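You operate a simulated robot arm through the tools that you are given. There is no shell and no other tool.

You are at the controls of a simulated robot arm. One attempt, no reset.

JOB
Clean both styli from the stand in the pot and hang each in the rack under its own number.
Fine: shut the lids again.

It is judged by the outcome, as a careful person would: the job done as asked, and still so three seconds after it is handed in. It fails if anything else is knocked over, pushed out of place, dropped, spilled or broken. A push-on lid holds only when it is set on centred and level and pressed home; a screw cap is set on level and turned clockwise until tight.

ROBOT AND FRAMES
A 6-joint arm with a two-finger gripper, fixed in place. Base frame: the origin is at the foot of the arm, x ahead of it, y to its left, z up; the work surface is at about z = 0.71. Lengths are in m, angles in degrees, forces in N, time in s.
With the tool pointing down near the work surface it reaches from about 0.38 to 0.68 m from the base axis. Its first joint turns from -66.0 to 66.0 degrees. Payload 2.45 kg.
The TCP is the grasp point between the finger pads, 0.03 m short of the fingertips. In the tool frame z runs along the fingers and y along their closing line. Largest opening 0.106 m; the body of the gripper starts 0.079 m behind the TCP.
Orientation is told as [roll, pitch, yaw] about the base's x, y, z axes, in that order, counted from this pose: with the fingers straight down and closing along the base's y, the tool's x points along the base's -x, its y along +y and its z along -z.

CONTROLS
- The arm moves only by the tool drive_tool. Its argument "series" is a list that holds one entry, the list of rows, each a list of 7 numbers: the shift along the base's x, y, z in m, then the turn, a rotation vector about the base's x, y, z in degrees, then the finger opening in m, from 0 to 0.106. In form: [[[x, y, z, ax, ay, az, claw], ...]]. A call has 1 to 20 rows; each row shifts and turns the commanded pose from where the row before left it. A row lasts 0.2 s, in which the tool goes at most 0.05 m and 8.6 degrees; a call with a longer step from one row to the next is refused whole, and so is a gripper value outside its range. A pose out of reach is approached as far as the arm can. The call stops where the force on the tool passes 40 N (or 10 N more than at its start, if that is more) or the arm is blocked; 0.2 s more then pass. The fingers move at their own pace (about 0.153 m/s each) and stop on an object; they squeeze with about 23 N. The grip force told is the motor's: it shows also when the fingers shut on nothing. Time passes only in rows, and 0.2 s behind the last, so rows that do not move let the fingers close. It gives the time, the measured TCP pose, the force on the tool (base axes), the opening and the grip force at its end, in the units of the frame above (readings bear some noise), with the torque about the TCP (base axes, N m) and any sound that the robot's microphone picked up, and new pictures: "views" is both (left out), scene, wrist or none.
- Cameras (640 x 400 px; columns grow to the right, rows downward): "scene" is fixed at [0.041, 0.4002, 1.4144]; the picture's right is [-0.88, -0.48, 0.00], its down [-0.23, 0.42, -0.88] and it looks along [0.42, -0.77, -0.48] (base axes); focal length 334 px, centre (320, 200). "wrist" rides on the gripper at [0.076, -0.002, -0.106] in the tool frame; the picture's right is [0.02, 1.00, 0.00], its down [-0.78, 0.02, -0.62] and it looks along [-0.62, 0.01, 0.78] (tool axes); focal length 247 px, centre (320, 200). There is no depth. A picture from a camera that has moved, and an enlarged one, comes with that camera's place and axes in the base frame and with its lens.
- inspect(camera, box): a new picture of the part [left, top, right, bottom] of that camera's present view, enlarged. It takes no simulated time.
- close_job(): hands the job in; it is judged then, once.

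Nothing tells you positions but the pictures and the camera data. Unless the task says otherwise, let go and move clear before handing in.

The tools are called after ">>>" by a JSON object that holds its "api" and its "payload". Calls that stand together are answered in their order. drive_tool: Moves the arm, as the interface text tells. Its arguments: {"type":"object","properties":{"series":{"type":"array","items":{"type":"array","items":{"type":"array","items":{"type":"number"}}}},"views":{"type":"string","enum":["both","scene","wrist","none"]}},"required":["series"]} The other tools are called the same way: inspect (camera, box) takes an enlarged picture of a part of a camera's view; close_job () hands the job in.

At the start:

```text
clock: 0.0
eef_pos: [0.4076, -0.1724, 1.0752]
tcp_rot: [-0.1, -0.2, 0.1]
wrist_force: [-0.4, 0.0, -0.6]
moment: [-0.05, -0.04, -0.01]
width: 0.1063
gripper_force: 0.0
```

scene: 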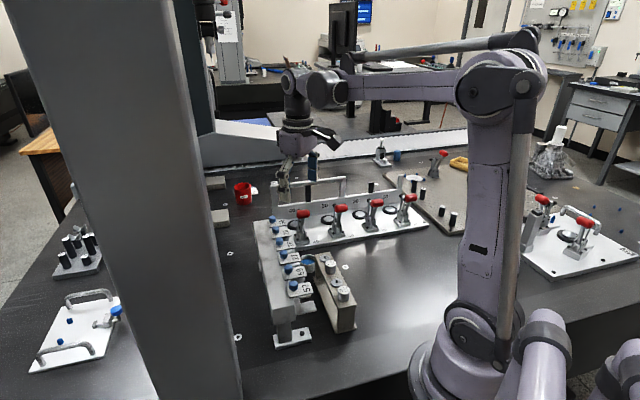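
wrist: 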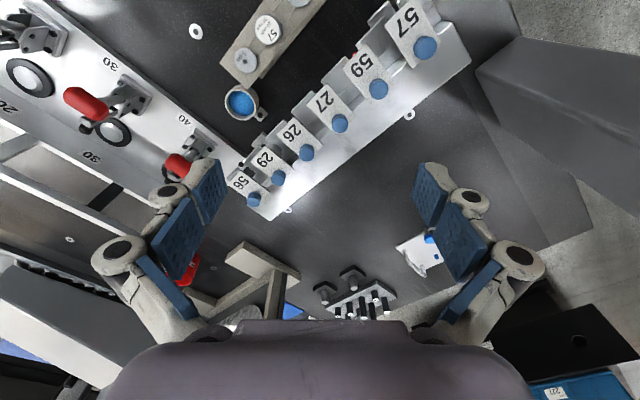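

I see a bench with a rack carrying numbered tags (56, 29, 26, 27, 59, 57) and a small stand with two round items and a blue-lidded pot beside it. I'll take enlarged looks before moving.

>>> {"api": "inspect", "payload": {"camera": "scene", "box": [230, 170, 430, 350]}}

>>> {"api": "inspect", "payload": {"camera": "wrist", "box": [200, 0, 480, 220]}}

>>> {"api": "inspect", "payload": {"camera": "scene", "box": [255, 200, 365, 350]}}

>>> {"api": "inspect", "payload": {"camera": "wrist", "box": [200, 0, 330, 140]}}

```text
2.22 times, centred on (330, 260) of scene
camera zoom: at [0.041, 0.4002, 1.4144], right [-0.88, -0.48, 0.0], down [-0.23, 0.42, -0.88], along [0.42, -0.77, -0.48], focal length 743 px, centre (298, 67)
```

zoom: 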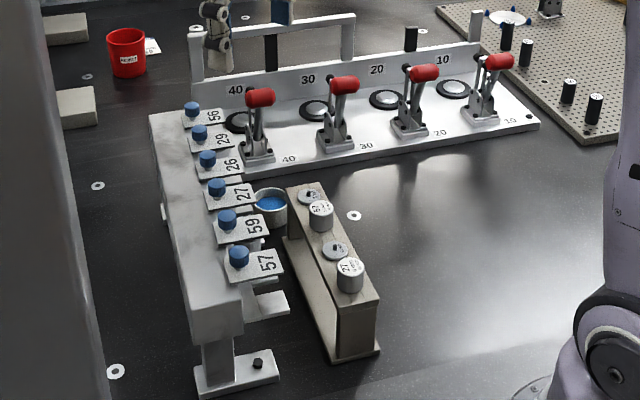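

```text
1.82 times, centred on (340, 110) of wrist
camera zoom: at [0.3301, -0.1751, 1.1818], right [-0.02, 1.0, 0.0], down [0.78, 0.02, 0.62], along [0.62, 0.01, -0.78], focal length 449 px, centre (284, 364)
```

zoom: 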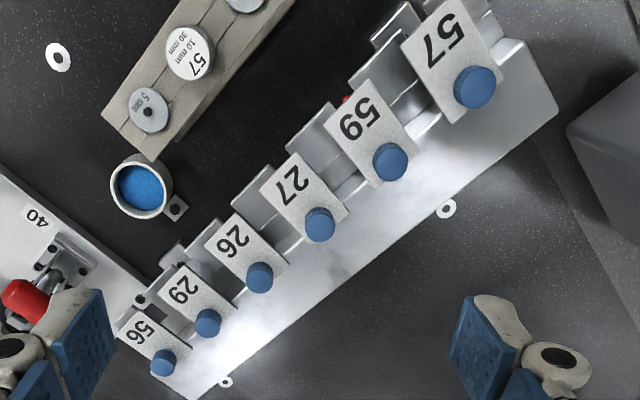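

```text
2.67 times, centred on (310, 275) of scene
camera zoom: at [0.041, 0.4002, 1.4144], right [-0.88, -0.48, 0.0], down [-0.23, 0.42, -0.88], along [0.42, -0.77, -0.48], focal length 892 px, centre (347, 0)
```

zoom: 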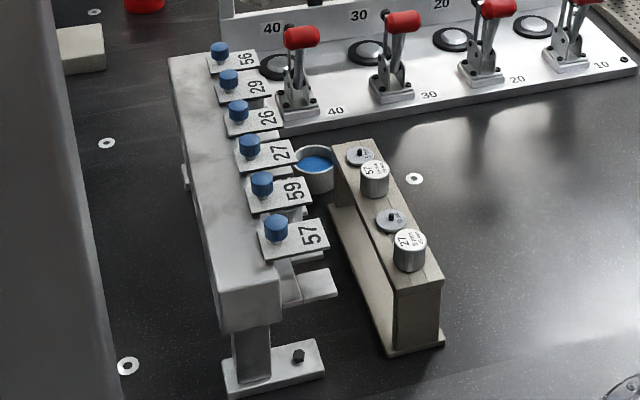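

```text
2.86 times, centred on (265, 70) of wrist
camera zoom: at [0.3301, -0.1751, 1.1818], right [-0.02, 1.0, 0.0], down [0.78, 0.02, 0.62], along [0.62, 0.01, -0.78], focal length 706 px, centre (477, 571)
```

zoom: 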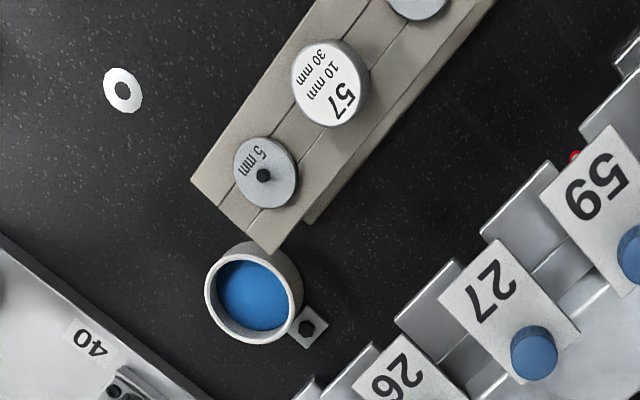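

I see the stand with two labelled cylinders ("57 …", "27 …") and two discs beside them, and a pot with blue content. I'll look at these details more closely before moving.

>>> {"api": "inspect", "payload": {"camera": "wrist", "box": [240, 0, 320, 50]}}

>>> {"api": "inspect", "payload": {"camera": "scene", "box": [300, 240, 364, 300]}}

>>> {"api": "inspect", "payload": {"camera": "scene", "box": [265, 265, 345, 350]}}

>>> {"api": "inspect", "payload": {"camera": "wrist", "box": [330, 0, 480, 100]}}

>>> {"api": "inspect", "payload": {"camera": "wrist", "box": [215, 80, 365, 220]}}

```text
8.00 times, centred on (280, 25) of wrist
camera zoom: at [0.3301, -0.1751, 1.1818], right [-0.02, 1.0, 0.0], down [0.78, 0.02, 0.62], along [0.62, 0.01, -0.78], focal length 1976 px, centre (640, 1600)
```

zoom: 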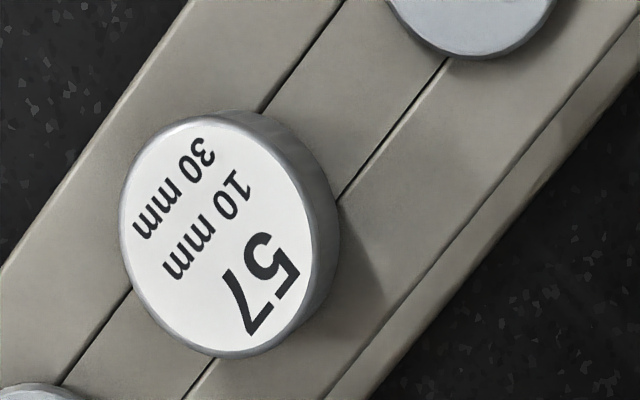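

```text
6.67 times, centred on (332, 270) of scene
camera zoom: at [0.041, 0.4002, 1.4144], right [-0.88, -0.48, 0.0], down [-0.23, 0.42, -0.88], along [0.42, -0.77, -0.48], focal length 2230 px, centre (240, -267)
```

zoom: 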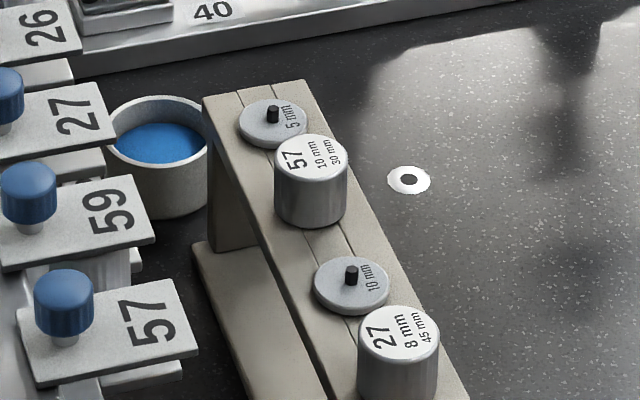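

```text
4.71 times, centred on (305, 308) of scene
camera zoom: at [0.041, 0.4002, 1.4144], right [-0.88, -0.48, 0.0], down [-0.23, 0.42, -0.88], along [0.42, -0.77, -0.48], focal length 1574 px, centre (391, -306)
```

zoom: 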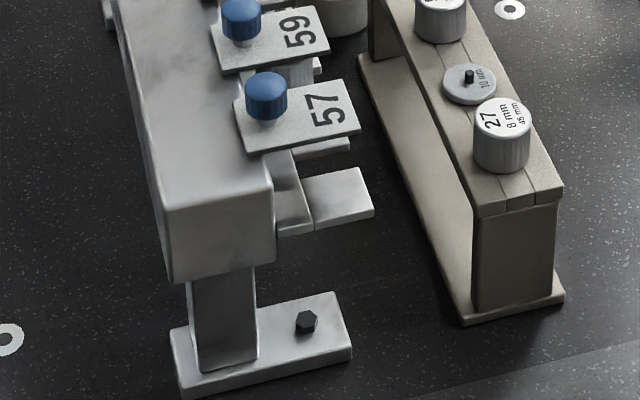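

```text
4.00 times, centred on (405, 50) of wrist
camera zoom: at [0.3301, -0.1751, 1.1818], right [-0.02, 1.0, 0.0], down [0.78, 0.02, 0.62], along [0.62, 0.01, -0.78], focal length 988 px, centre (-20, 800)
```

zoom: 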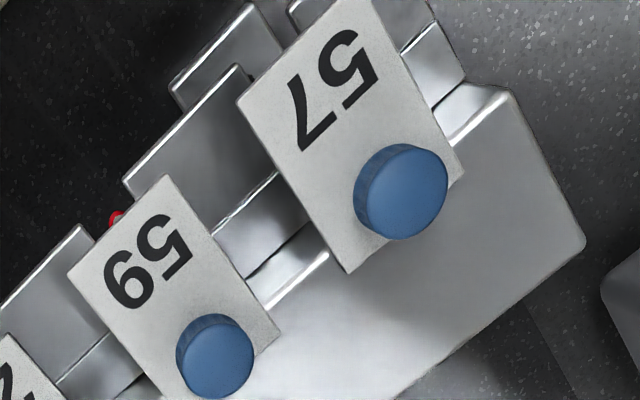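

```text
2.86 times, centred on (290, 150) of wrist
camera zoom: at [0.3301, -0.1751, 1.1818], right [-0.02, 1.0, 0.0], down [0.78, 0.02, 0.62], along [0.62, 0.01, -0.78], focal length 706 px, centre (406, 343)
```

zoom: 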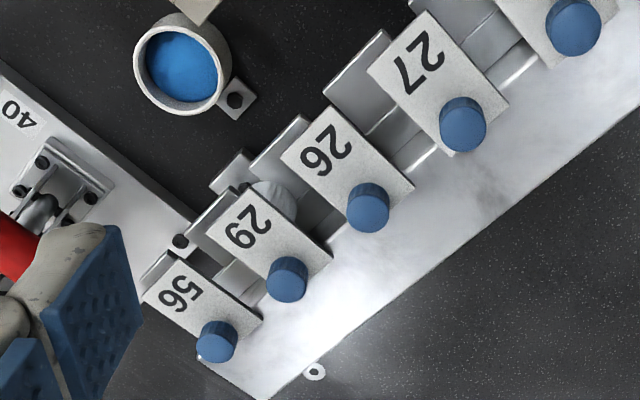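

The labels read 57 (10 mm, 30 mm) and 27 (8 mm, 45 mm), and the tags on the rack look like lids with blue knobs. I'll turn the wrist camera 45° and move lower to look at the rack's openings from the stand side.

>>> {"api": "drive_tool", "payload": {"series": [[[-0.006, -0.006, -0.01, 0, 0, 7.5, 0.06], [-0.006, -0.006, -0.01, 0, 0, 7.5, 0.06], [-0.006, -0.006, -0.01, 0, 0, 7.5, 0.06], [-0.006, -0.006, -0.01, 0, 0, 7.5, 0.06], [-0.006, -0.006, -0.01, 0, 0, 7.5, 0.06], [-0.006, -0.006, -0.01, 0, 0, 7.5, 0.06]]]}}

```text
clock: 1.4
eef_pos: [0.3723, -0.2097, 1.0158]
tcp_rot: [0.1, -0.3, 45.2]
wrist_force: [0.4, 0.9, 1.1]
moment: [-0.07, 0.02, -0.01]
width: 0.06
gripper_force: 0.0
camera wrist: at [0.318, -0.2658, 1.1211], right [-0.72, 0.69, 0.0], down [0.54, 0.57, 0.62], along [0.43, 0.45, -0.78], focal length 247 px, centre (320, 200)
```

scene: 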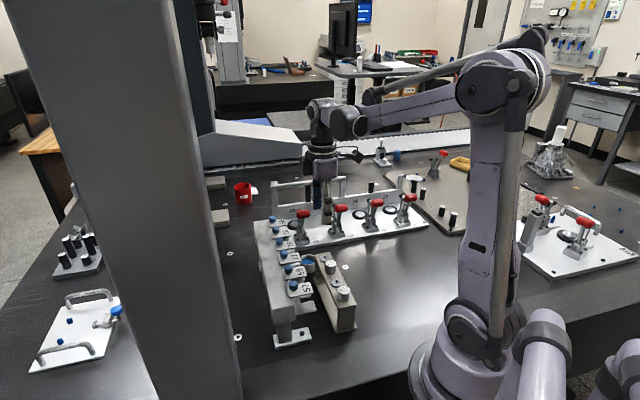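
wrist: 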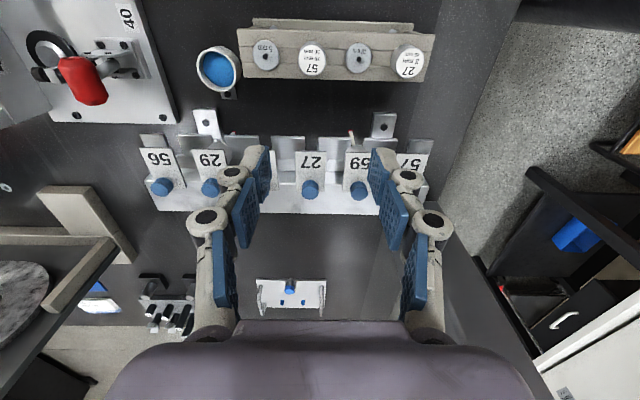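

The rack now runs horizontally in the wrist view. I'll enlarge the rack, lids, and stand.

>>> {"api": "inspect", "payload": {"camera": "wrist", "box": [120, 90, 290, 220]}}

>>> {"api": "inspect", "payload": {"camera": "wrist", "box": [270, 90, 440, 220]}}

>>> {"api": "inspect", "payload": {"camera": "wrist", "box": [180, 0, 440, 120]}}

```text
3.08 times, centred on (205, 155) of wrist
camera zoom: at [0.318, -0.2658, 1.1211], right [-0.72, 0.69, 0.0], down [0.54, 0.57, 0.62], along [0.43, 0.45, -0.78], focal length 760 px, centre (674, 338)
```

zoom: 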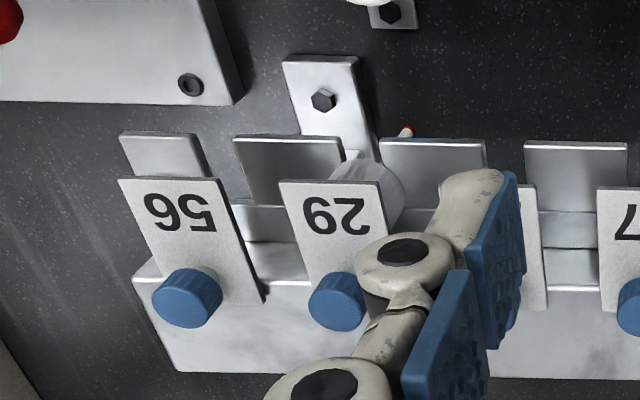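

```text
3.08 times, centred on (355, 155) of wrist
camera zoom: at [0.318, -0.2658, 1.1211], right [-0.72, 0.69, 0.0], down [0.54, 0.57, 0.62], along [0.43, 0.45, -0.78], focal length 760 px, centre (212, 338)
```

zoom: 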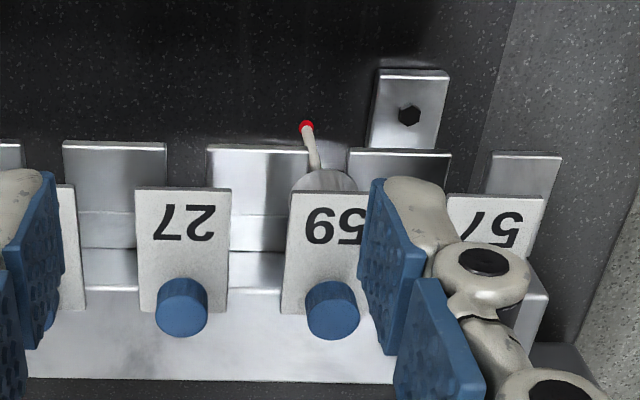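

```text
2.46 times, centred on (310, 60) of wrist
camera zoom: at [0.318, -0.2658, 1.1211], right [-0.72, 0.69, 0.0], down [0.54, 0.57, 0.62], along [0.43, 0.45, -0.78], focal length 608 px, centre (345, 545)
```

zoom: 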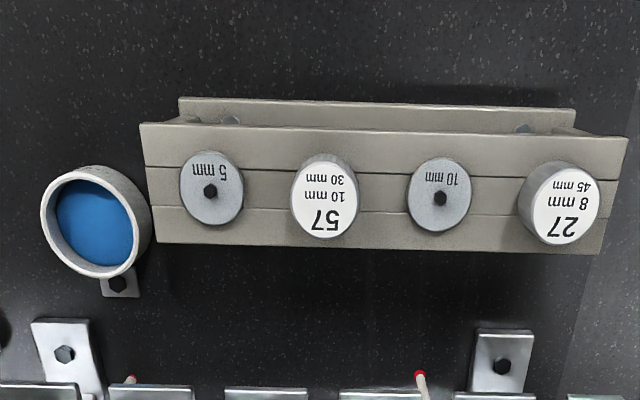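

Rack and stand both run at about 135° in the base plane; the knobs are near z 0.884 and 27's knob is near (0.447, -0.149). I'll tilt the camera to look more horizontally into the ports under the lids.

>>> {"api": "drive_tool", "payload": {"series": [[[-0.0008, -0.0034, -0.025, 4.24, -4.24, 0, 0.106], [-0.0008, -0.0034, -0.025, 4.24, -4.24, 0, 0.106], [-0.0008, -0.0034, -0.025, 4.24, -4.24, 0, 0.106], [-0.0008, -0.0034, -0.025, 4.24, -4.24, 0, 0.106], [-0.0008, -0.0034, -0.025, 4.24, -4.24, 0, 0.106], [0, 0, 0, 0, 0, 0, 0.106]]]}}

```text
clock: 2.8
eef_pos: [0.3669, -0.2257, 0.8893]
tcp_rot: [0.0, -30.2, 45.1]
wrist_force: [0.1, 0.4, -0.2]
moment: [-0.02, -0.01, -0.02]
width: 0.1057
gripper_force: 0.0
camera wrist: at [0.2837, -0.3112, 0.9427], right [-0.72, 0.69, -0.01], down [0.24, 0.27, 0.93], along [0.65, 0.67, -0.36], focal length 247 px, centre (320, 200)
```

scene: 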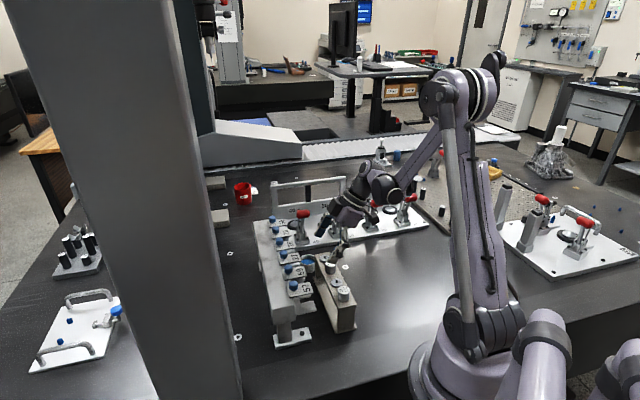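
wrist: 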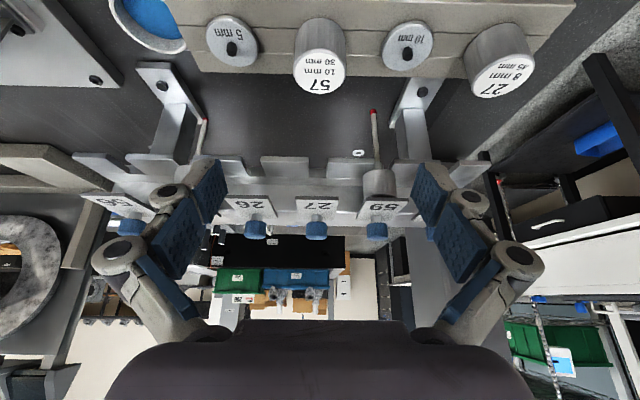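

The camera now looks nearly horizontally at the rack, with the image upside down, and the stylus hanging in 59 is visible with its ruby ball. I'll enlarge the ports, lids and stand.

>>> {"api": "inspect", "payload": {"camera": "wrist", "box": [215, 100, 435, 250]}}

>>> {"api": "inspect", "payload": {"camera": "wrist", "box": [270, 150, 420, 245]}}

>>> {"api": "inspect", "payload": {"camera": "wrist", "box": [100, 0, 340, 130]}}

>>> {"api": "inspect", "payload": {"camera": "wrist", "box": [330, 0, 570, 130]}}

>>> {"api": "inspect", "payload": {"camera": "wrist", "box": [70, 60, 250, 220]}}

```text
2.67 times, centred on (325, 175) of wrist
camera zoom: at [0.2837, -0.3112, 0.9427], right [-0.72, 0.69, -0.01], down [0.24, 0.27, 0.93], along [0.65, 0.67, -0.36], focal length 659 px, centre (307, 267)
```

zoom: 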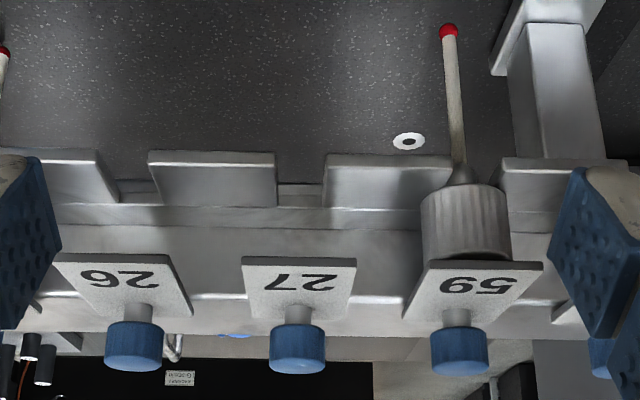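

```text
4.21 times, centred on (345, 198) of wrist
camera zoom: at [0.2837, -0.3112, 0.9427], right [-0.72, 0.69, -0.01], down [0.24, 0.27, 0.93], along [0.65, 0.67, -0.36], focal length 1040 px, centre (215, 210)
```

zoom: 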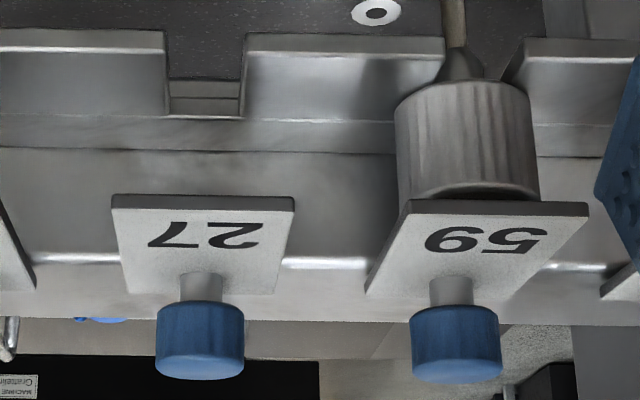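

```text
2.67 times, centred on (220, 65) of wrist
camera zoom: at [0.2837, -0.3112, 0.9427], right [-0.72, 0.69, -0.01], down [0.24, 0.27, 0.93], along [0.65, 0.67, -0.36], focal length 659 px, centre (587, 560)
```

zoom: 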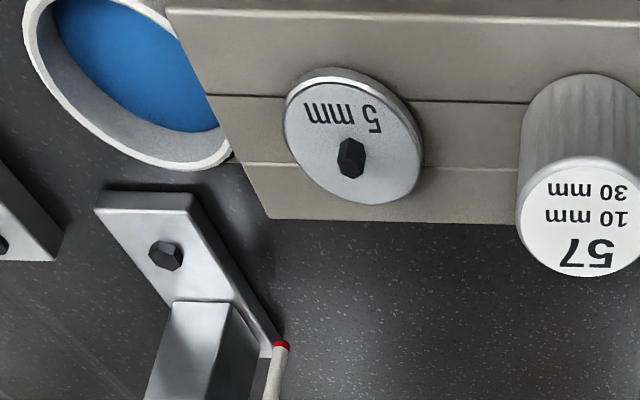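

```text
2.67 times, centred on (450, 65) of wrist
camera zoom: at [0.2837, -0.3112, 0.9427], right [-0.72, 0.69, -0.01], down [0.24, 0.27, 0.93], along [0.65, 0.67, -0.36], focal length 659 px, centre (-27, 560)
```

zoom: 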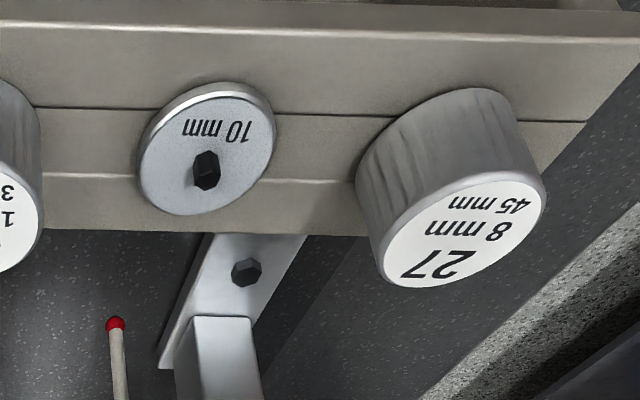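

```text
2.50 times, centred on (160, 140) of wrist
camera zoom: at [0.2837, -0.3112, 0.9427], right [-0.72, 0.69, -0.01], down [0.24, 0.27, 0.93], along [0.65, 0.67, -0.36], focal length 617 px, centre (720, 350)
```

zoom: 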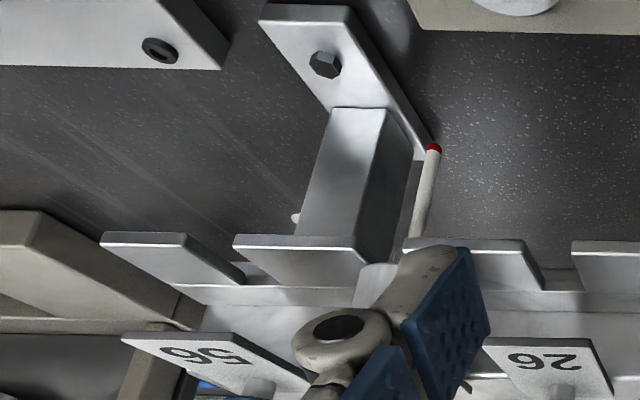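

The styli are a knurled head with a stem and ruby ball. The heads sit on fork plates at about z 0.836, and the lid plates at about z 0.870 probably slide back over the rack body. I'll hover upright above the 27 knob to check alignment before touching it.

>>> {"api": "drive_tool", "payload": {"series": [[[0, 0, 0.04, -4.24, 4.24, 0, 0.05], [0, 0, 0.03, -4.24, 4.24, 0, 0.04], [0.02, 0.02, 0, -4.24, 4.24, 0, 0.04], [0.03, 0.03, 0, -4.24, 4.24, 0, 0.04], [0.0282, 0.0262, 0, -4.24, 4.24, 0, 0.04], [0, 0, 0, 0, 0, 0, 0.04]]]}}

```text
clock: 4.2
eef_pos: [0.4474, -0.1475, 0.9634]
tcp_rot: [-0.1, 0.0, 45.1]
wrist_force: [0.7, 0.1, 0.8]
moment: [0.0, 0.01, -0.01]
width: 0.0398
gripper_force: 0.0
camera wrist: at [0.394, -0.2031, 1.068], right [-0.72, 0.69, 0.0], down [0.54, 0.57, 0.62], along [0.43, 0.45, -0.78], focal length 247 px, centre (320, 200)
```

scene: 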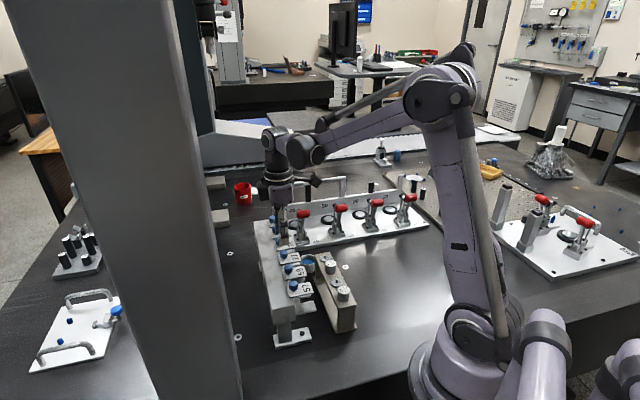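
wrist: 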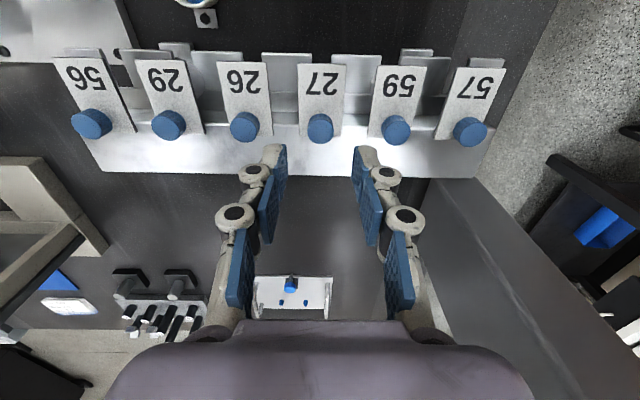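

The tool is upright and lined up with the 27 knob, with knob spacing about 57 mm. A closer look at the lids will show how they're mounted.

>>> {"api": "inspect", "payload": {"camera": "wrist", "box": [210, 30, 430, 185]}}

>>> {"api": "inspect", "payload": {"camera": "wrist", "box": [280, 50, 360, 150]}}

>>> {"api": "inspect", "payload": {"camera": "scene", "box": [250, 200, 330, 310]}}

```text
2.58 times, centred on (320, 108) of wrist
camera zoom: at [0.394, -0.2031, 1.068], right [-0.72, 0.69, 0.0], down [0.54, 0.57, 0.62], along [0.43, 0.45, -0.78], focal length 637 px, centre (320, 439)
```

zoom: 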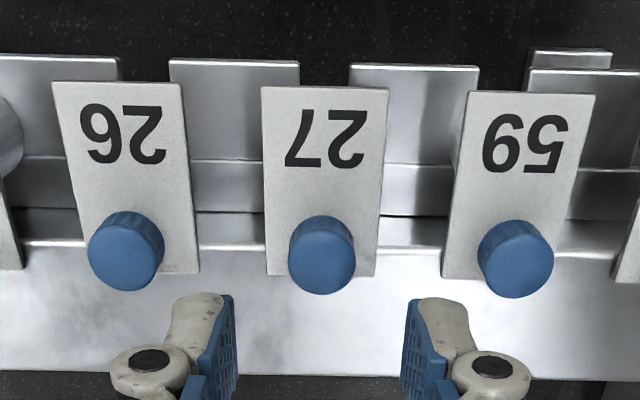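

```text
4.00 times, centred on (320, 100) of wrist
camera zoom: at [0.394, -0.2031, 1.068], right [-0.72, 0.69, 0.0], down [0.54, 0.57, 0.62], along [0.43, 0.45, -0.78], focal length 988 px, centre (320, 600)
```

zoom: 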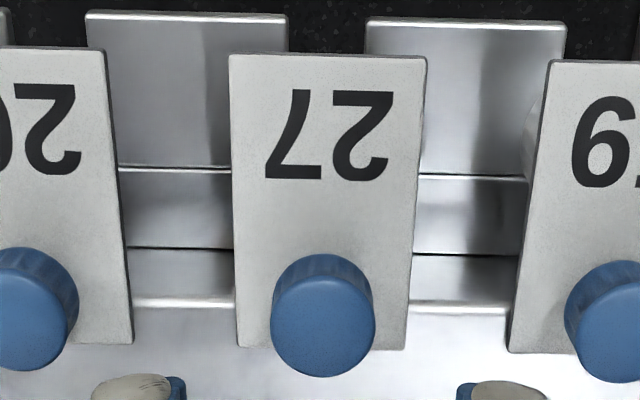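

```text
3.64 times, centred on (290, 255) of scene
camera zoom: at [0.041, 0.4002, 1.4144], right [-0.88, -0.48, 0.0], down [-0.23, 0.42, -0.88], along [0.42, -0.77, -0.48], focal length 1216 px, centre (429, 0)
```

zoom: 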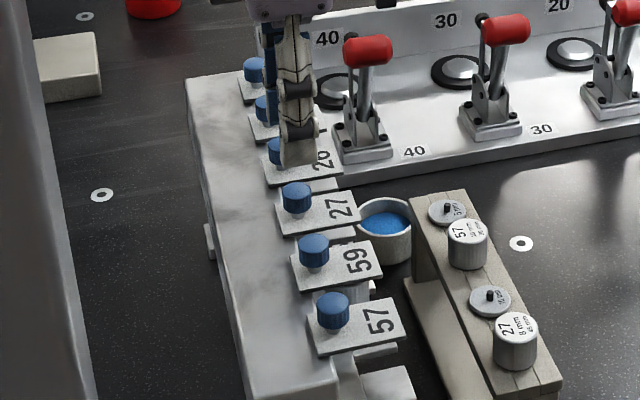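

Next I'll descend over the 27 knob, with fingertips staying just above the lid plate, and close on the knob.

>>> {"api": "drive_tool", "payload": {"series": [[[-0.0028, -0.0028, -0.02, 0, 0, 0, 0.04], [0, 0, -0.02, 0, 0, 0, 0.04], [0, 0, -0.0164, 0, 0, 0, 0.04], [0, 0, 0, 0, 0, 0, 0.04]]], "views": "both"}}

```text
clock: 5.2
eef_pos: [0.4434, -0.154, 0.9068]
tcp_rot: [-0.1, -0.1, 45.1]
wrist_force: [-0.1, 0.6, -1.4]
moment: [0.0, 0.0, 0.01]
width: 0.0402
gripper_force: 0.0
camera wrist: at [0.389, -0.2087, 1.0122], right [-0.72, 0.69, 0.0], down [0.54, 0.57, 0.62], along [0.43, 0.45, -0.78], focal length 247 px, centre (320, 200)
```

scene: 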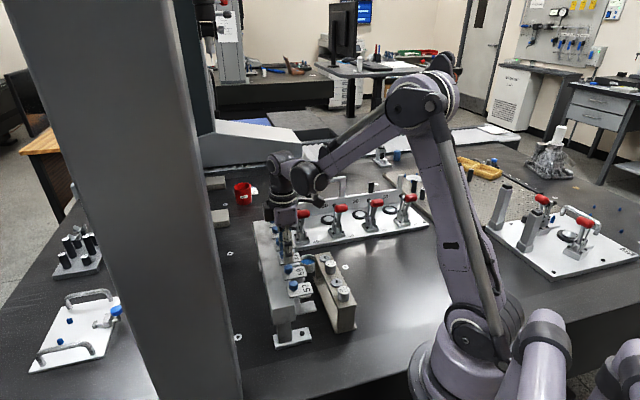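
wrist: 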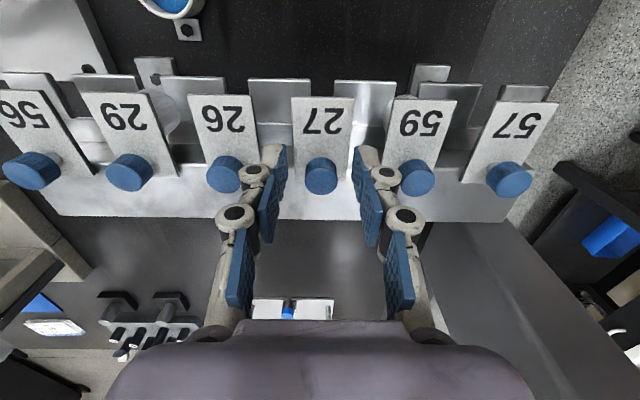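

The knob sits centred between the fingers. I'll close on it.

>>> {"api": "drive_tool", "payload": {"series": [[[0, 0, 0, 0, 0, 0, 0.01], [0, 0, 0, 0, 0, 0, 0.01], [0, 0, 0, 0, 0, 0, 0.01]]], "views": "wrist"}}

```text
clock: 6.0
eef_pos: [0.4424, -0.153, 0.9064]
tcp_rot: [0.0, -0.1, 45.1]
wrist_force: [-6.0, 5.3, -0.2]
moment: [0.14, 0.22, 0.04]
width: 0.0197
gripper_force: 23.2
camera wrist: at [0.3888, -0.2082, 1.0123], right [-0.72, 0.69, 0.0], down [0.54, 0.56, 0.62], along [0.43, 0.45, -0.78], focal length 247 px, centre (320, 200)
```

wrist: 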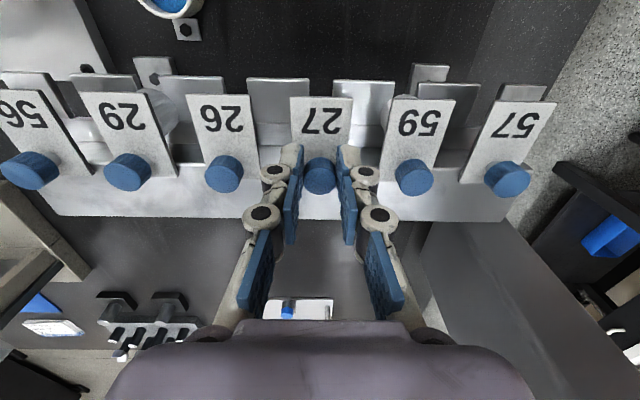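

I hold the knob at 19.7 mm, with about 8 N sideways because I'm slightly off-centre. I'll ease that off and try a small backward slide while watching the force.

>>> {"api": "drive_tool", "payload": {"series": [[[-0.0007, 0.0007, 0, 0, 0, 0, 0.01], [0.0018, 0.0018, 0, 0, 0, 0, 0.01], [0.0018, 0.0018, 0, 0, 0, 0, 0.01]]], "views": "wrist"}}

```text
clock: 6.8
eef_pos: [0.4472, -0.1496, 0.906]
tcp_rot: [0.0, -0.2, 45.0]
wrist_force: [-1.9, -0.1, 23.4]
moment: [0.16, -0.04, -0.02]
width: 0.0199
gripper_force: 23.1
camera wrist: at [0.3922, -0.2041, 1.0119], right [-0.72, 0.69, 0.0], down [0.54, 0.57, 0.62], along [0.43, 0.45, -0.78], focal length 247 px, centre (320, 200)
```

wrist: 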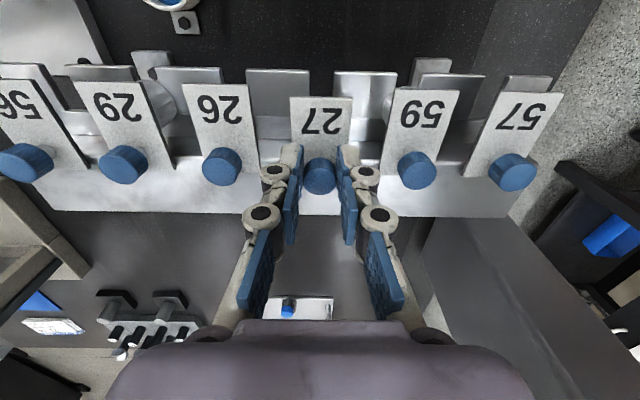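

The lid follows backward, but there's now 23 N pushing up on the tool. That suggests the lid rises as it goes back, possibly on a hinge, so I'll check the lid's attitude.

>>> {"api": "inspect", "payload": {"camera": "wrist", "box": [190, 60, 470, 230]}}

>>> {"api": "inspect", "payload": {"camera": "scene", "box": [255, 220, 325, 310]}}

```text
2.29 times, centred on (330, 145) of wrist
camera zoom: at [0.3922, -0.2041, 1.0119], right [-0.72, 0.69, 0.0], down [0.54, 0.57, 0.62], along [0.43, 0.45, -0.78], focal length 564 px, centre (297, 326)
```

zoom: 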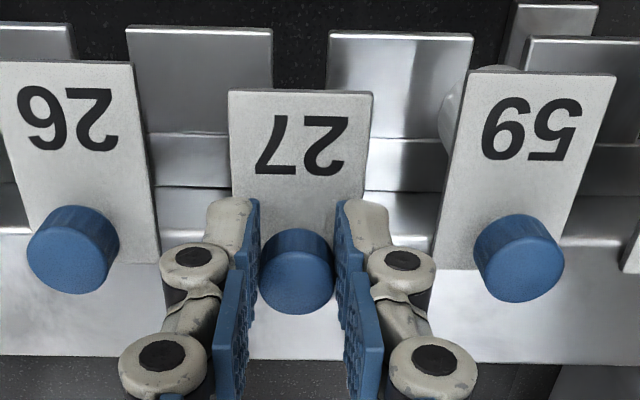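

```text
4.44 times, centred on (290, 265) of scene
camera zoom: at [0.0406, 0.4003, 1.4144], right [-0.88, -0.48, 0.0], down [-0.23, 0.42, -0.88], along [0.42, -0.77, -0.48], focal length 1487 px, centre (453, -89)
```

zoom: 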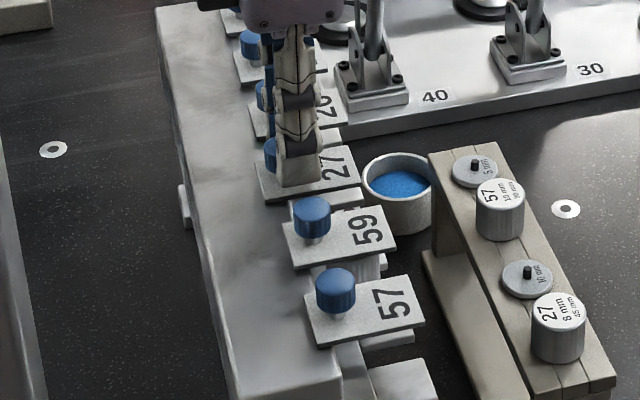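

The lid still looks flat and has slid a few millimetres. I'll ease up by 1.5 mm and see whether the vertical load drops.

>>> {"api": "drive_tool", "payload": {"series": [[[0, 0, 0.001, 0, 0, 0, 0.01], [0, 0, 0.0005, 0, 0, 0, 0.01]]], "views": "wrist"}}

>>> {"api": "inspect", "payload": {"camera": "wrist", "box": [190, 60, 470, 230]}}

```text
clock: 7.4
eef_pos: [0.4459, -0.15, 0.9065]
tcp_rot: [0.0, -0.3, 45.2]
wrist_force: [0.2, -0.3, -0.5]
moment: [0.18, -0.28, -0.01]
width: 0.0192
gripper_force: 22.9
camera wrist: at [0.3915, -0.2049, 1.0118], right [-0.72, 0.69, 0.0], down [0.54, 0.57, 0.62], along [0.43, 0.45, -0.78], focal length 247 px, centre (320, 200)
```

wrist: 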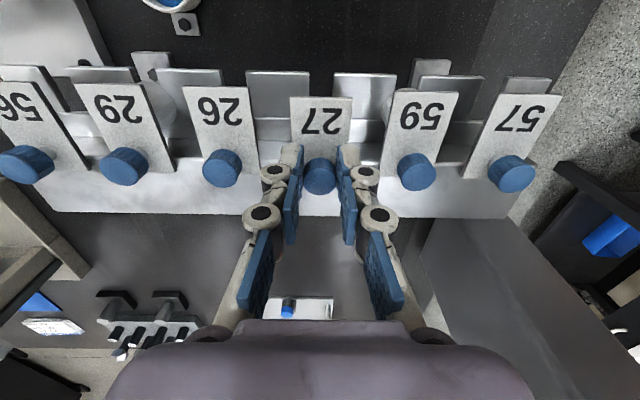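

```text
2.29 times, centred on (330, 145) of wrist
camera zoom: at [0.3915, -0.2049, 1.0118], right [-0.72, 0.69, 0.0], down [0.54, 0.57, 0.62], along [0.43, 0.45, -0.78], focal length 564 px, centre (297, 326)
```

zoom: 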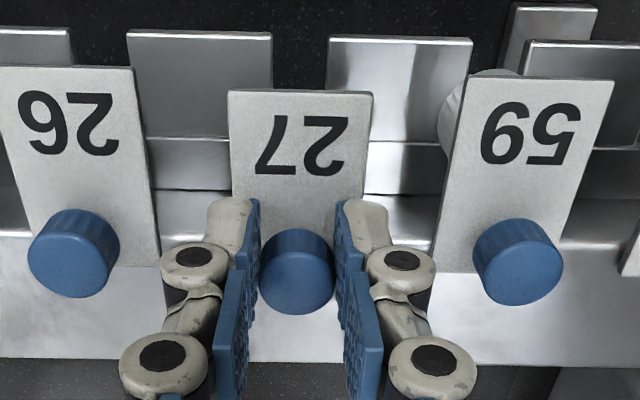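

The load dropped to zero, so the lid slides on a flat guide and only the small sag pressed down. I'll continue sliding it back in small steps.

>>> {"api": "drive_tool", "payload": {"series": [[[0.0018, 0.0018, 0, 0, 0, 0, 0.01], [0.0018, 0.0018, 0.0002, 0, 0, 0, 0.01], [0.0018, 0.0018, 0, 0, 0, 0, 0.01], [0.0018, 0.0018, 0.0002, 0, 0, 0, 0.01]]], "views": "wrist"}}

```text
clock: 8.4
eef_pos: [0.4533, -0.1414, 0.9056]
tcp_rot: [0.1, -0.1, 45.1]
wrist_force: [-0.4, 0.1, 0.6]
moment: [-0.1, 0.17, -0.01]
width: 0.0195
gripper_force: 22.9
camera wrist: at [0.3997, -0.197, 1.0121], right [-0.72, 0.69, 0.0], down [0.54, 0.57, 0.62], along [0.43, 0.45, -0.78], focal length 247 px, centre (320, 200)
```

wrist: 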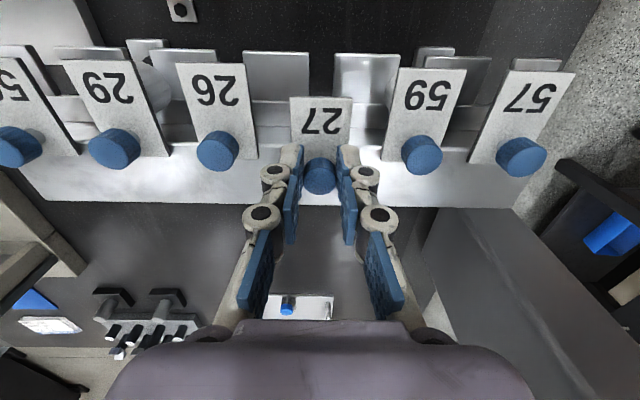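

It slides freely with almost no force, about 15 mm so far. I'll carry on back.

>>> {"api": "drive_tool", "payload": {"series": [[[0.0021, 0.0021, 0, 0, 0, 0, 0.01], [0.0021, 0.0021, 0.0002, 0, 0, 0, 0.01], [0.0021, 0.0021, 0, 0, 0, 0, 0.01], [0.0021, 0.0021, 0.0002, 0, 0, 0, 0.01], [0.0021, 0.0021, 0, 0, 0, 0, 0.01]]], "views": "wrist"}}

```text
clock: 9.6
eef_pos: [0.4637, -0.1312, 0.9081]
tcp_rot: [-0.1, -0.2, 45.1]
wrist_force: [1.7, -2.2, 0.4]
moment: [-0.15, 0.07, 0.0]
width: 0.0193
gripper_force: 23.4
camera wrist: at [0.4097, -0.1864, 1.0127], right [-0.72, 0.69, 0.0], down [0.54, 0.57, 0.62], along [0.43, 0.45, -0.78], focal length 247 px, centre (320, 200)
```

wrist: 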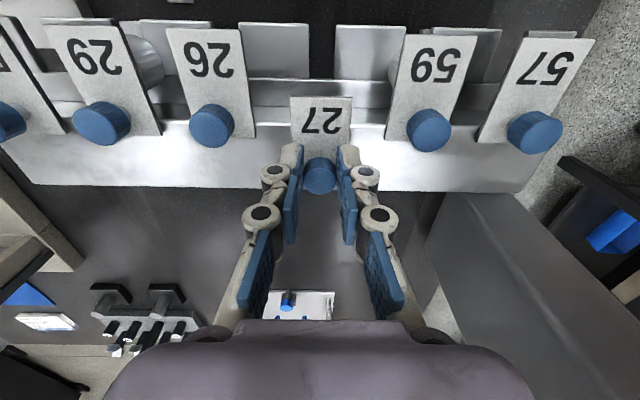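

The lid has moved about 30 mm. I'll go roughly 14 mm further, watching for an end stop.

>>> {"api": "drive_tool", "payload": {"series": [[[0.0021, 0.0021, 0.0002, 0, 0, 0, 0.01], [0.0021, 0.0021, 0, 0, 0, 0, 0.01], [0.0021, 0.0021, 0, 0, 0, 0, 0.01], [0.0021, 0.0021, 0.0002, 0, 0, 0, 0.01]]], "views": "wrist"}}

```text
clock: 10.6
eef_pos: [0.4717, -0.1214, 0.9066]
tcp_rot: [-0.1, -0.2, 45.1]
wrist_force: [4.6, -4.7, 12.8]
moment: [-0.06, -0.17, -0.01]
width: 0.0194
gripper_force: 22.2
camera wrist: at [0.4186, -0.1776, 1.0127], right [-0.72, 0.69, 0.0], down [0.54, 0.57, 0.62], along [0.43, 0.45, -0.78], focal length 247 px, centre (320, 200)
```

wrist: 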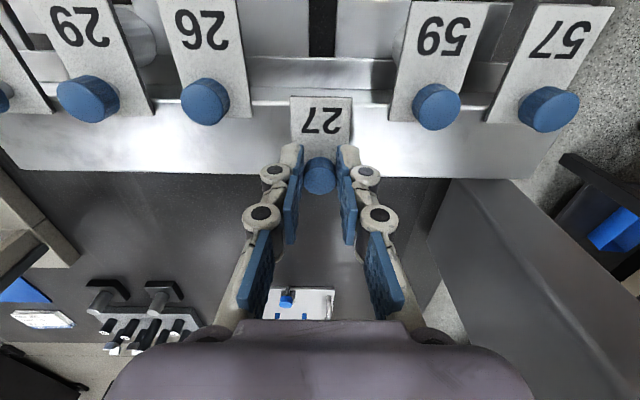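

The lid's front edge is now flush with the front of the rack body, about 42 mm back. I'll relieve the side and down load with a small correction, then release.

>>> {"api": "drive_tool", "payload": {"series": [[[0.0005, -0.0005, 0.0008, 0, 0, 0, 0.01], [0.0014, 0.0014, 0, 0, 0, 0, 0.01], [0, 0, 0, 0, 0, 0, 0.01]]], "views": "wrist"}}

```text
clock: 11.4
eef_pos: [0.4732, -0.121, 0.9071]
tcp_rot: [0.2, -0.1, 45.0]
wrist_force: [-4.0, -6.2, 0.6]
moment: [0.04, -0.07, -0.05]
width: 0.0195
gripper_force: 23.3
camera wrist: at [0.4199, -0.1767, 1.0129], right [-0.72, 0.69, 0.0], down [0.54, 0.57, 0.62], along [0.43, 0.45, -0.78], focal length 247 px, centre (320, 200)
```

wrist: 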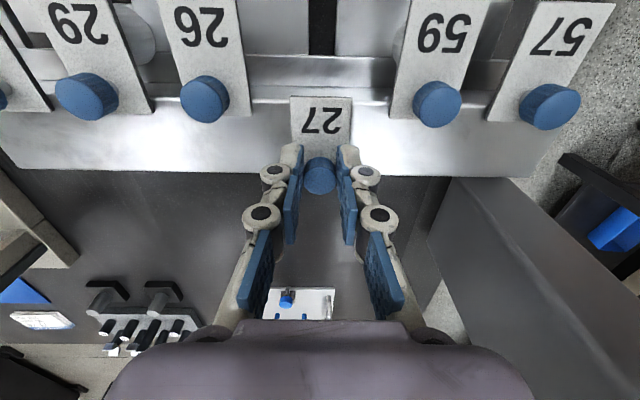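

I feel the end stop at about 44 mm of travel, so the lid is fully open. I'll release and rise to see whether it stays open.

>>> {"api": "drive_tool", "payload": {"series": [[[0, 0, 0, 0, 0, 0, 0.04], [0, 0, 0, 0, 0, 0, 0.04], [0, 0, 0.03, 0, 0, 0, 0.04], [-0.01, -0.01, 0.03, 0, 0, 0, 0.04], [-0.02, -0.02, 0.01, 0, 0, 0, 0.04], [-0.02, -0.02, 0, 0, 0, 0, 0.04]]]}}

```text
clock: 12.8
eef_pos: [0.4235, -0.1713, 0.98]
tcp_rot: [0.0, -0.2, 45.1]
wrist_force: [-0.6, -0.2, 0.2]
moment: [-0.02, -0.02, 0.02]
width: 0.04
gripper_force: 0.0
camera wrist: at [0.37, -0.226, 1.0845], right [-0.72, 0.69, 0.0], down [0.54, 0.57, 0.62], along [0.43, 0.45, -0.78], focal length 247 px, centre (320, 200)
```

scene: 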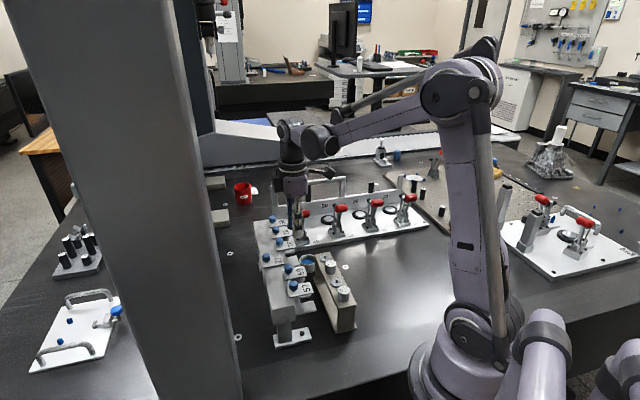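
wrist: 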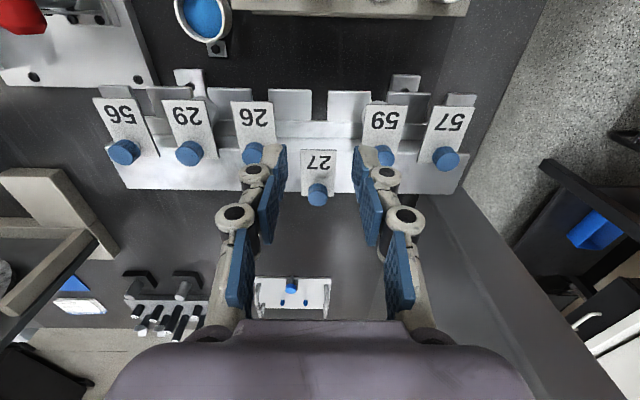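

Lid 27 stays open. I'll look at the exposed port.

>>> {"api": "inspect", "payload": {"camera": "wrist", "box": [240, 70, 400, 170]}}

>>> {"api": "inspect", "payload": {"camera": "wrist", "box": [160, 0, 300, 90]}}

>>> {"api": "inspect", "payload": {"camera": "scene", "box": [250, 220, 350, 310]}}

```text
4.00 times, centred on (320, 120) of wrist
camera zoom: at [0.37, -0.226, 1.0845], right [-0.72, 0.69, 0.0], down [0.54, 0.57, 0.62], along [0.43, 0.45, -0.78], focal length 988 px, centre (320, 520)
```

zoom: 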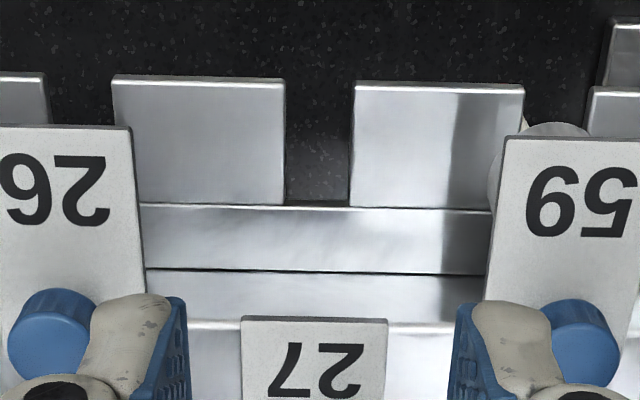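

```text
4.44 times, centred on (230, 45) of wrist
camera zoom: at [0.37, -0.226, 1.0845], right [-0.72, 0.69, 0.0], down [0.54, 0.57, 0.62], along [0.43, 0.45, -0.78], focal length 1098 px, centre (720, 889)
```

zoom: 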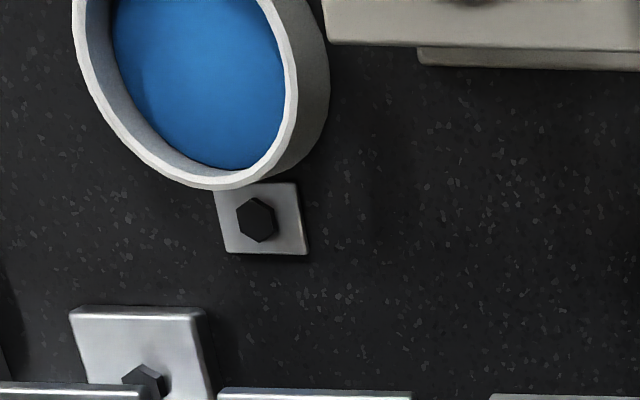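

```text
4.44 times, centred on (300, 265) of scene
camera zoom: at [0.041, 0.4002, 1.4144], right [-0.88, -0.48, 0.0], down [-0.23, 0.42, -0.88], along [0.42, -0.77, -0.48], focal length 1487 px, centre (409, -89)
```

zoom: 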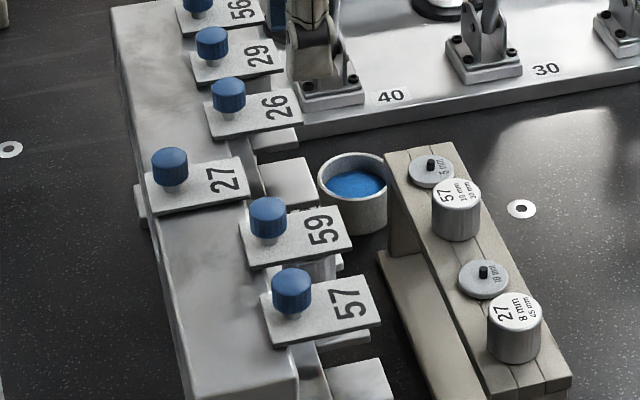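

The port is an open-front slot about 16 mm wide, running from w≈0.166 to 0.196 with its plate top at z≈0.836. Next I'll hover over the 57 knob and open that lid the same way.

>>> {"api": "drive_tool", "payload": {"series": [[[-0.02, 0.034, 0, 0, 0, 0, 0.04], [-0.02, 0.034, 0, 0, 0, 0, 0.04], [-0.02, 0.034, 0, 0, 0, 0, 0.04], [0, 0, -0.02, 0, 0, 0, 0.04], [0, 0, 0, 0, 0, 0, 0.04]]]}}

```text
clock: 14.0
eef_pos: [0.365, -0.0694, 0.9584]
tcp_rot: [-0.1, -0.2, 45.1]
wrist_force: [0.3, -0.2, 0.5]
moment: [0.01, -0.01, -0.04]
width: 0.04
gripper_force: 0.0
camera wrist: at [0.3109, -0.1253, 1.0624], right [-0.72, 0.69, 0.0], down [0.54, 0.57, 0.62], along [0.43, 0.45, -0.78], focal length 247 px, centre (320, 200)
```

scene: 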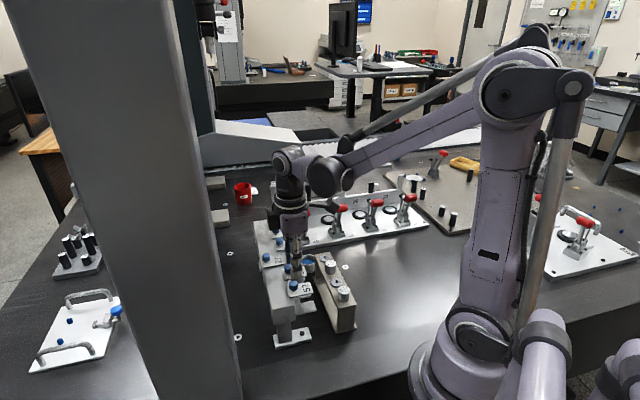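
wrist: 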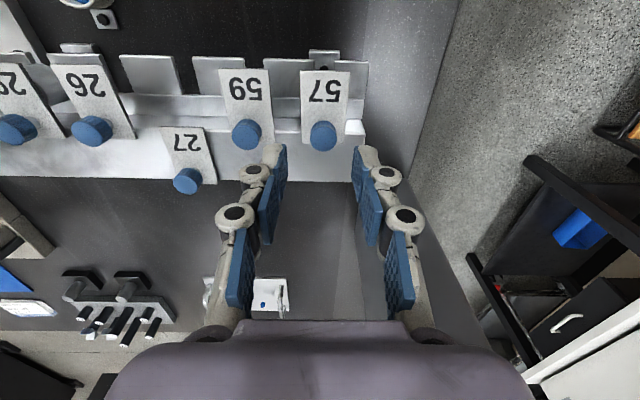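

Knob 57 is almost centred, about 1.5 mm off along the rack. I'll correct, descend and grip it.

>>> {"api": "drive_tool", "payload": {"series": [[[-0.0011, 0.0011, -0.02, 0, 0, 0, 0.04], [0, 0, -0.02, 0, 0, 0, 0.04], [0, 0, -0.0105, 0, 0, 0, 0.04], [0, 0, 0, 0, 0, 0, 0.04]]], "views": "wrist"}}

```text
clock: 15.0
eef_pos: [0.3632, -0.0684, 0.9076]
tcp_rot: [0.0, -0.2, 45.1]
wrist_force: [-0.1, -0.1, 0.0]
moment: [0.0, 0.03, 0.02]
width: 0.0401
gripper_force: 0.0
camera wrist: at [0.3088, -0.1228, 1.0123], right [-0.72, 0.69, 0.0], down [0.54, 0.57, 0.62], along [0.43, 0.45, -0.78], focal length 247 px, centre (320, 200)
```

wrist: 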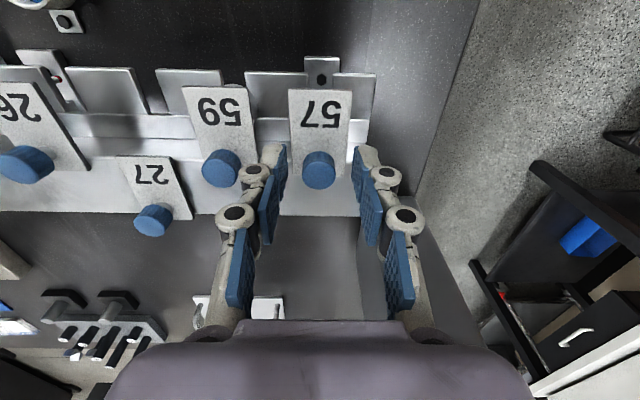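

Aligned; I'll close on knob 57.

>>> {"api": "drive_tool", "payload": {"series": [[[0.0004, -0.0004, 0, 0, 0, 0, 0.01], [0, 0, 0, 0, 0, 0, 0.01], [0, 0, 0.0008, 0, 0, 0, 0.01], [0.0018, 0.0018, 0.0004, 0, 0, 0, 0.01], [0.0018, 0.0018, 0, 0, 0, 0, 0.01]]], "views": "wrist"}}

```text
clock: 16.2
eef_pos: [0.367, -0.0631, 0.9104]
tcp_rot: [0.2, -0.2, 45.2]
wrist_force: [-8.4, 7.8, 0.1]
moment: [0.11, 0.27, 0.01]
width: 0.0196
gripper_force: 23.3
camera wrist: at [0.3136, -0.1194, 1.0154], right [-0.72, 0.69, 0.0], down [0.54, 0.56, 0.62], along [0.43, 0.45, -0.78], focal length 247 px, centre (320, 200)
```

wrist: 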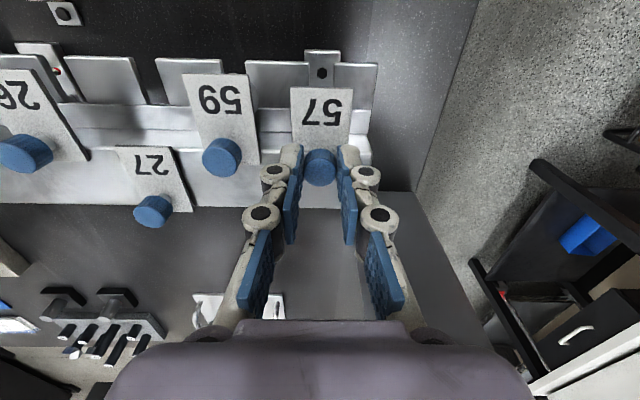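

The lid follows, with 11 N sideways. I'll correct by about 1 mm along the rack and continue sliding.

>>> {"api": "drive_tool", "payload": {"series": [[[-0.0009, 0.0009, 0, 0, 0, 0, 0.01], [0.0021, 0.0021, 0, 0, 0, 0, 0.01], [0.0021, 0.0021, 0.0002, 0, 0, 0, 0.01], [0.0021, 0.0021, 0, 0, 0, 0, 0.01], [0.0021, 0.0021, 0, 0, 0, 0, 0.01]]], "views": "wrist"}}

```text
clock: 17.4
eef_pos: [0.3744, -0.0564, 0.9106]
tcp_rot: [-0.1, -0.2, 45.1]
wrist_force: [-2.8, 3.3, 20.8]
moment: [0.15, 0.11, 0.02]
width: 0.0197
gripper_force: 23.1
camera wrist: at [0.3205, -0.1117, 1.0155], right [-0.72, 0.69, 0.0], down [0.54, 0.57, 0.62], along [0.43, 0.45, -0.78], focal length 247 px, centre (320, 200)
```

wrist: 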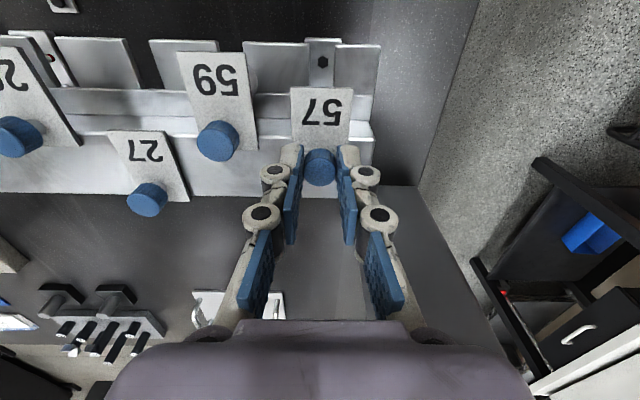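

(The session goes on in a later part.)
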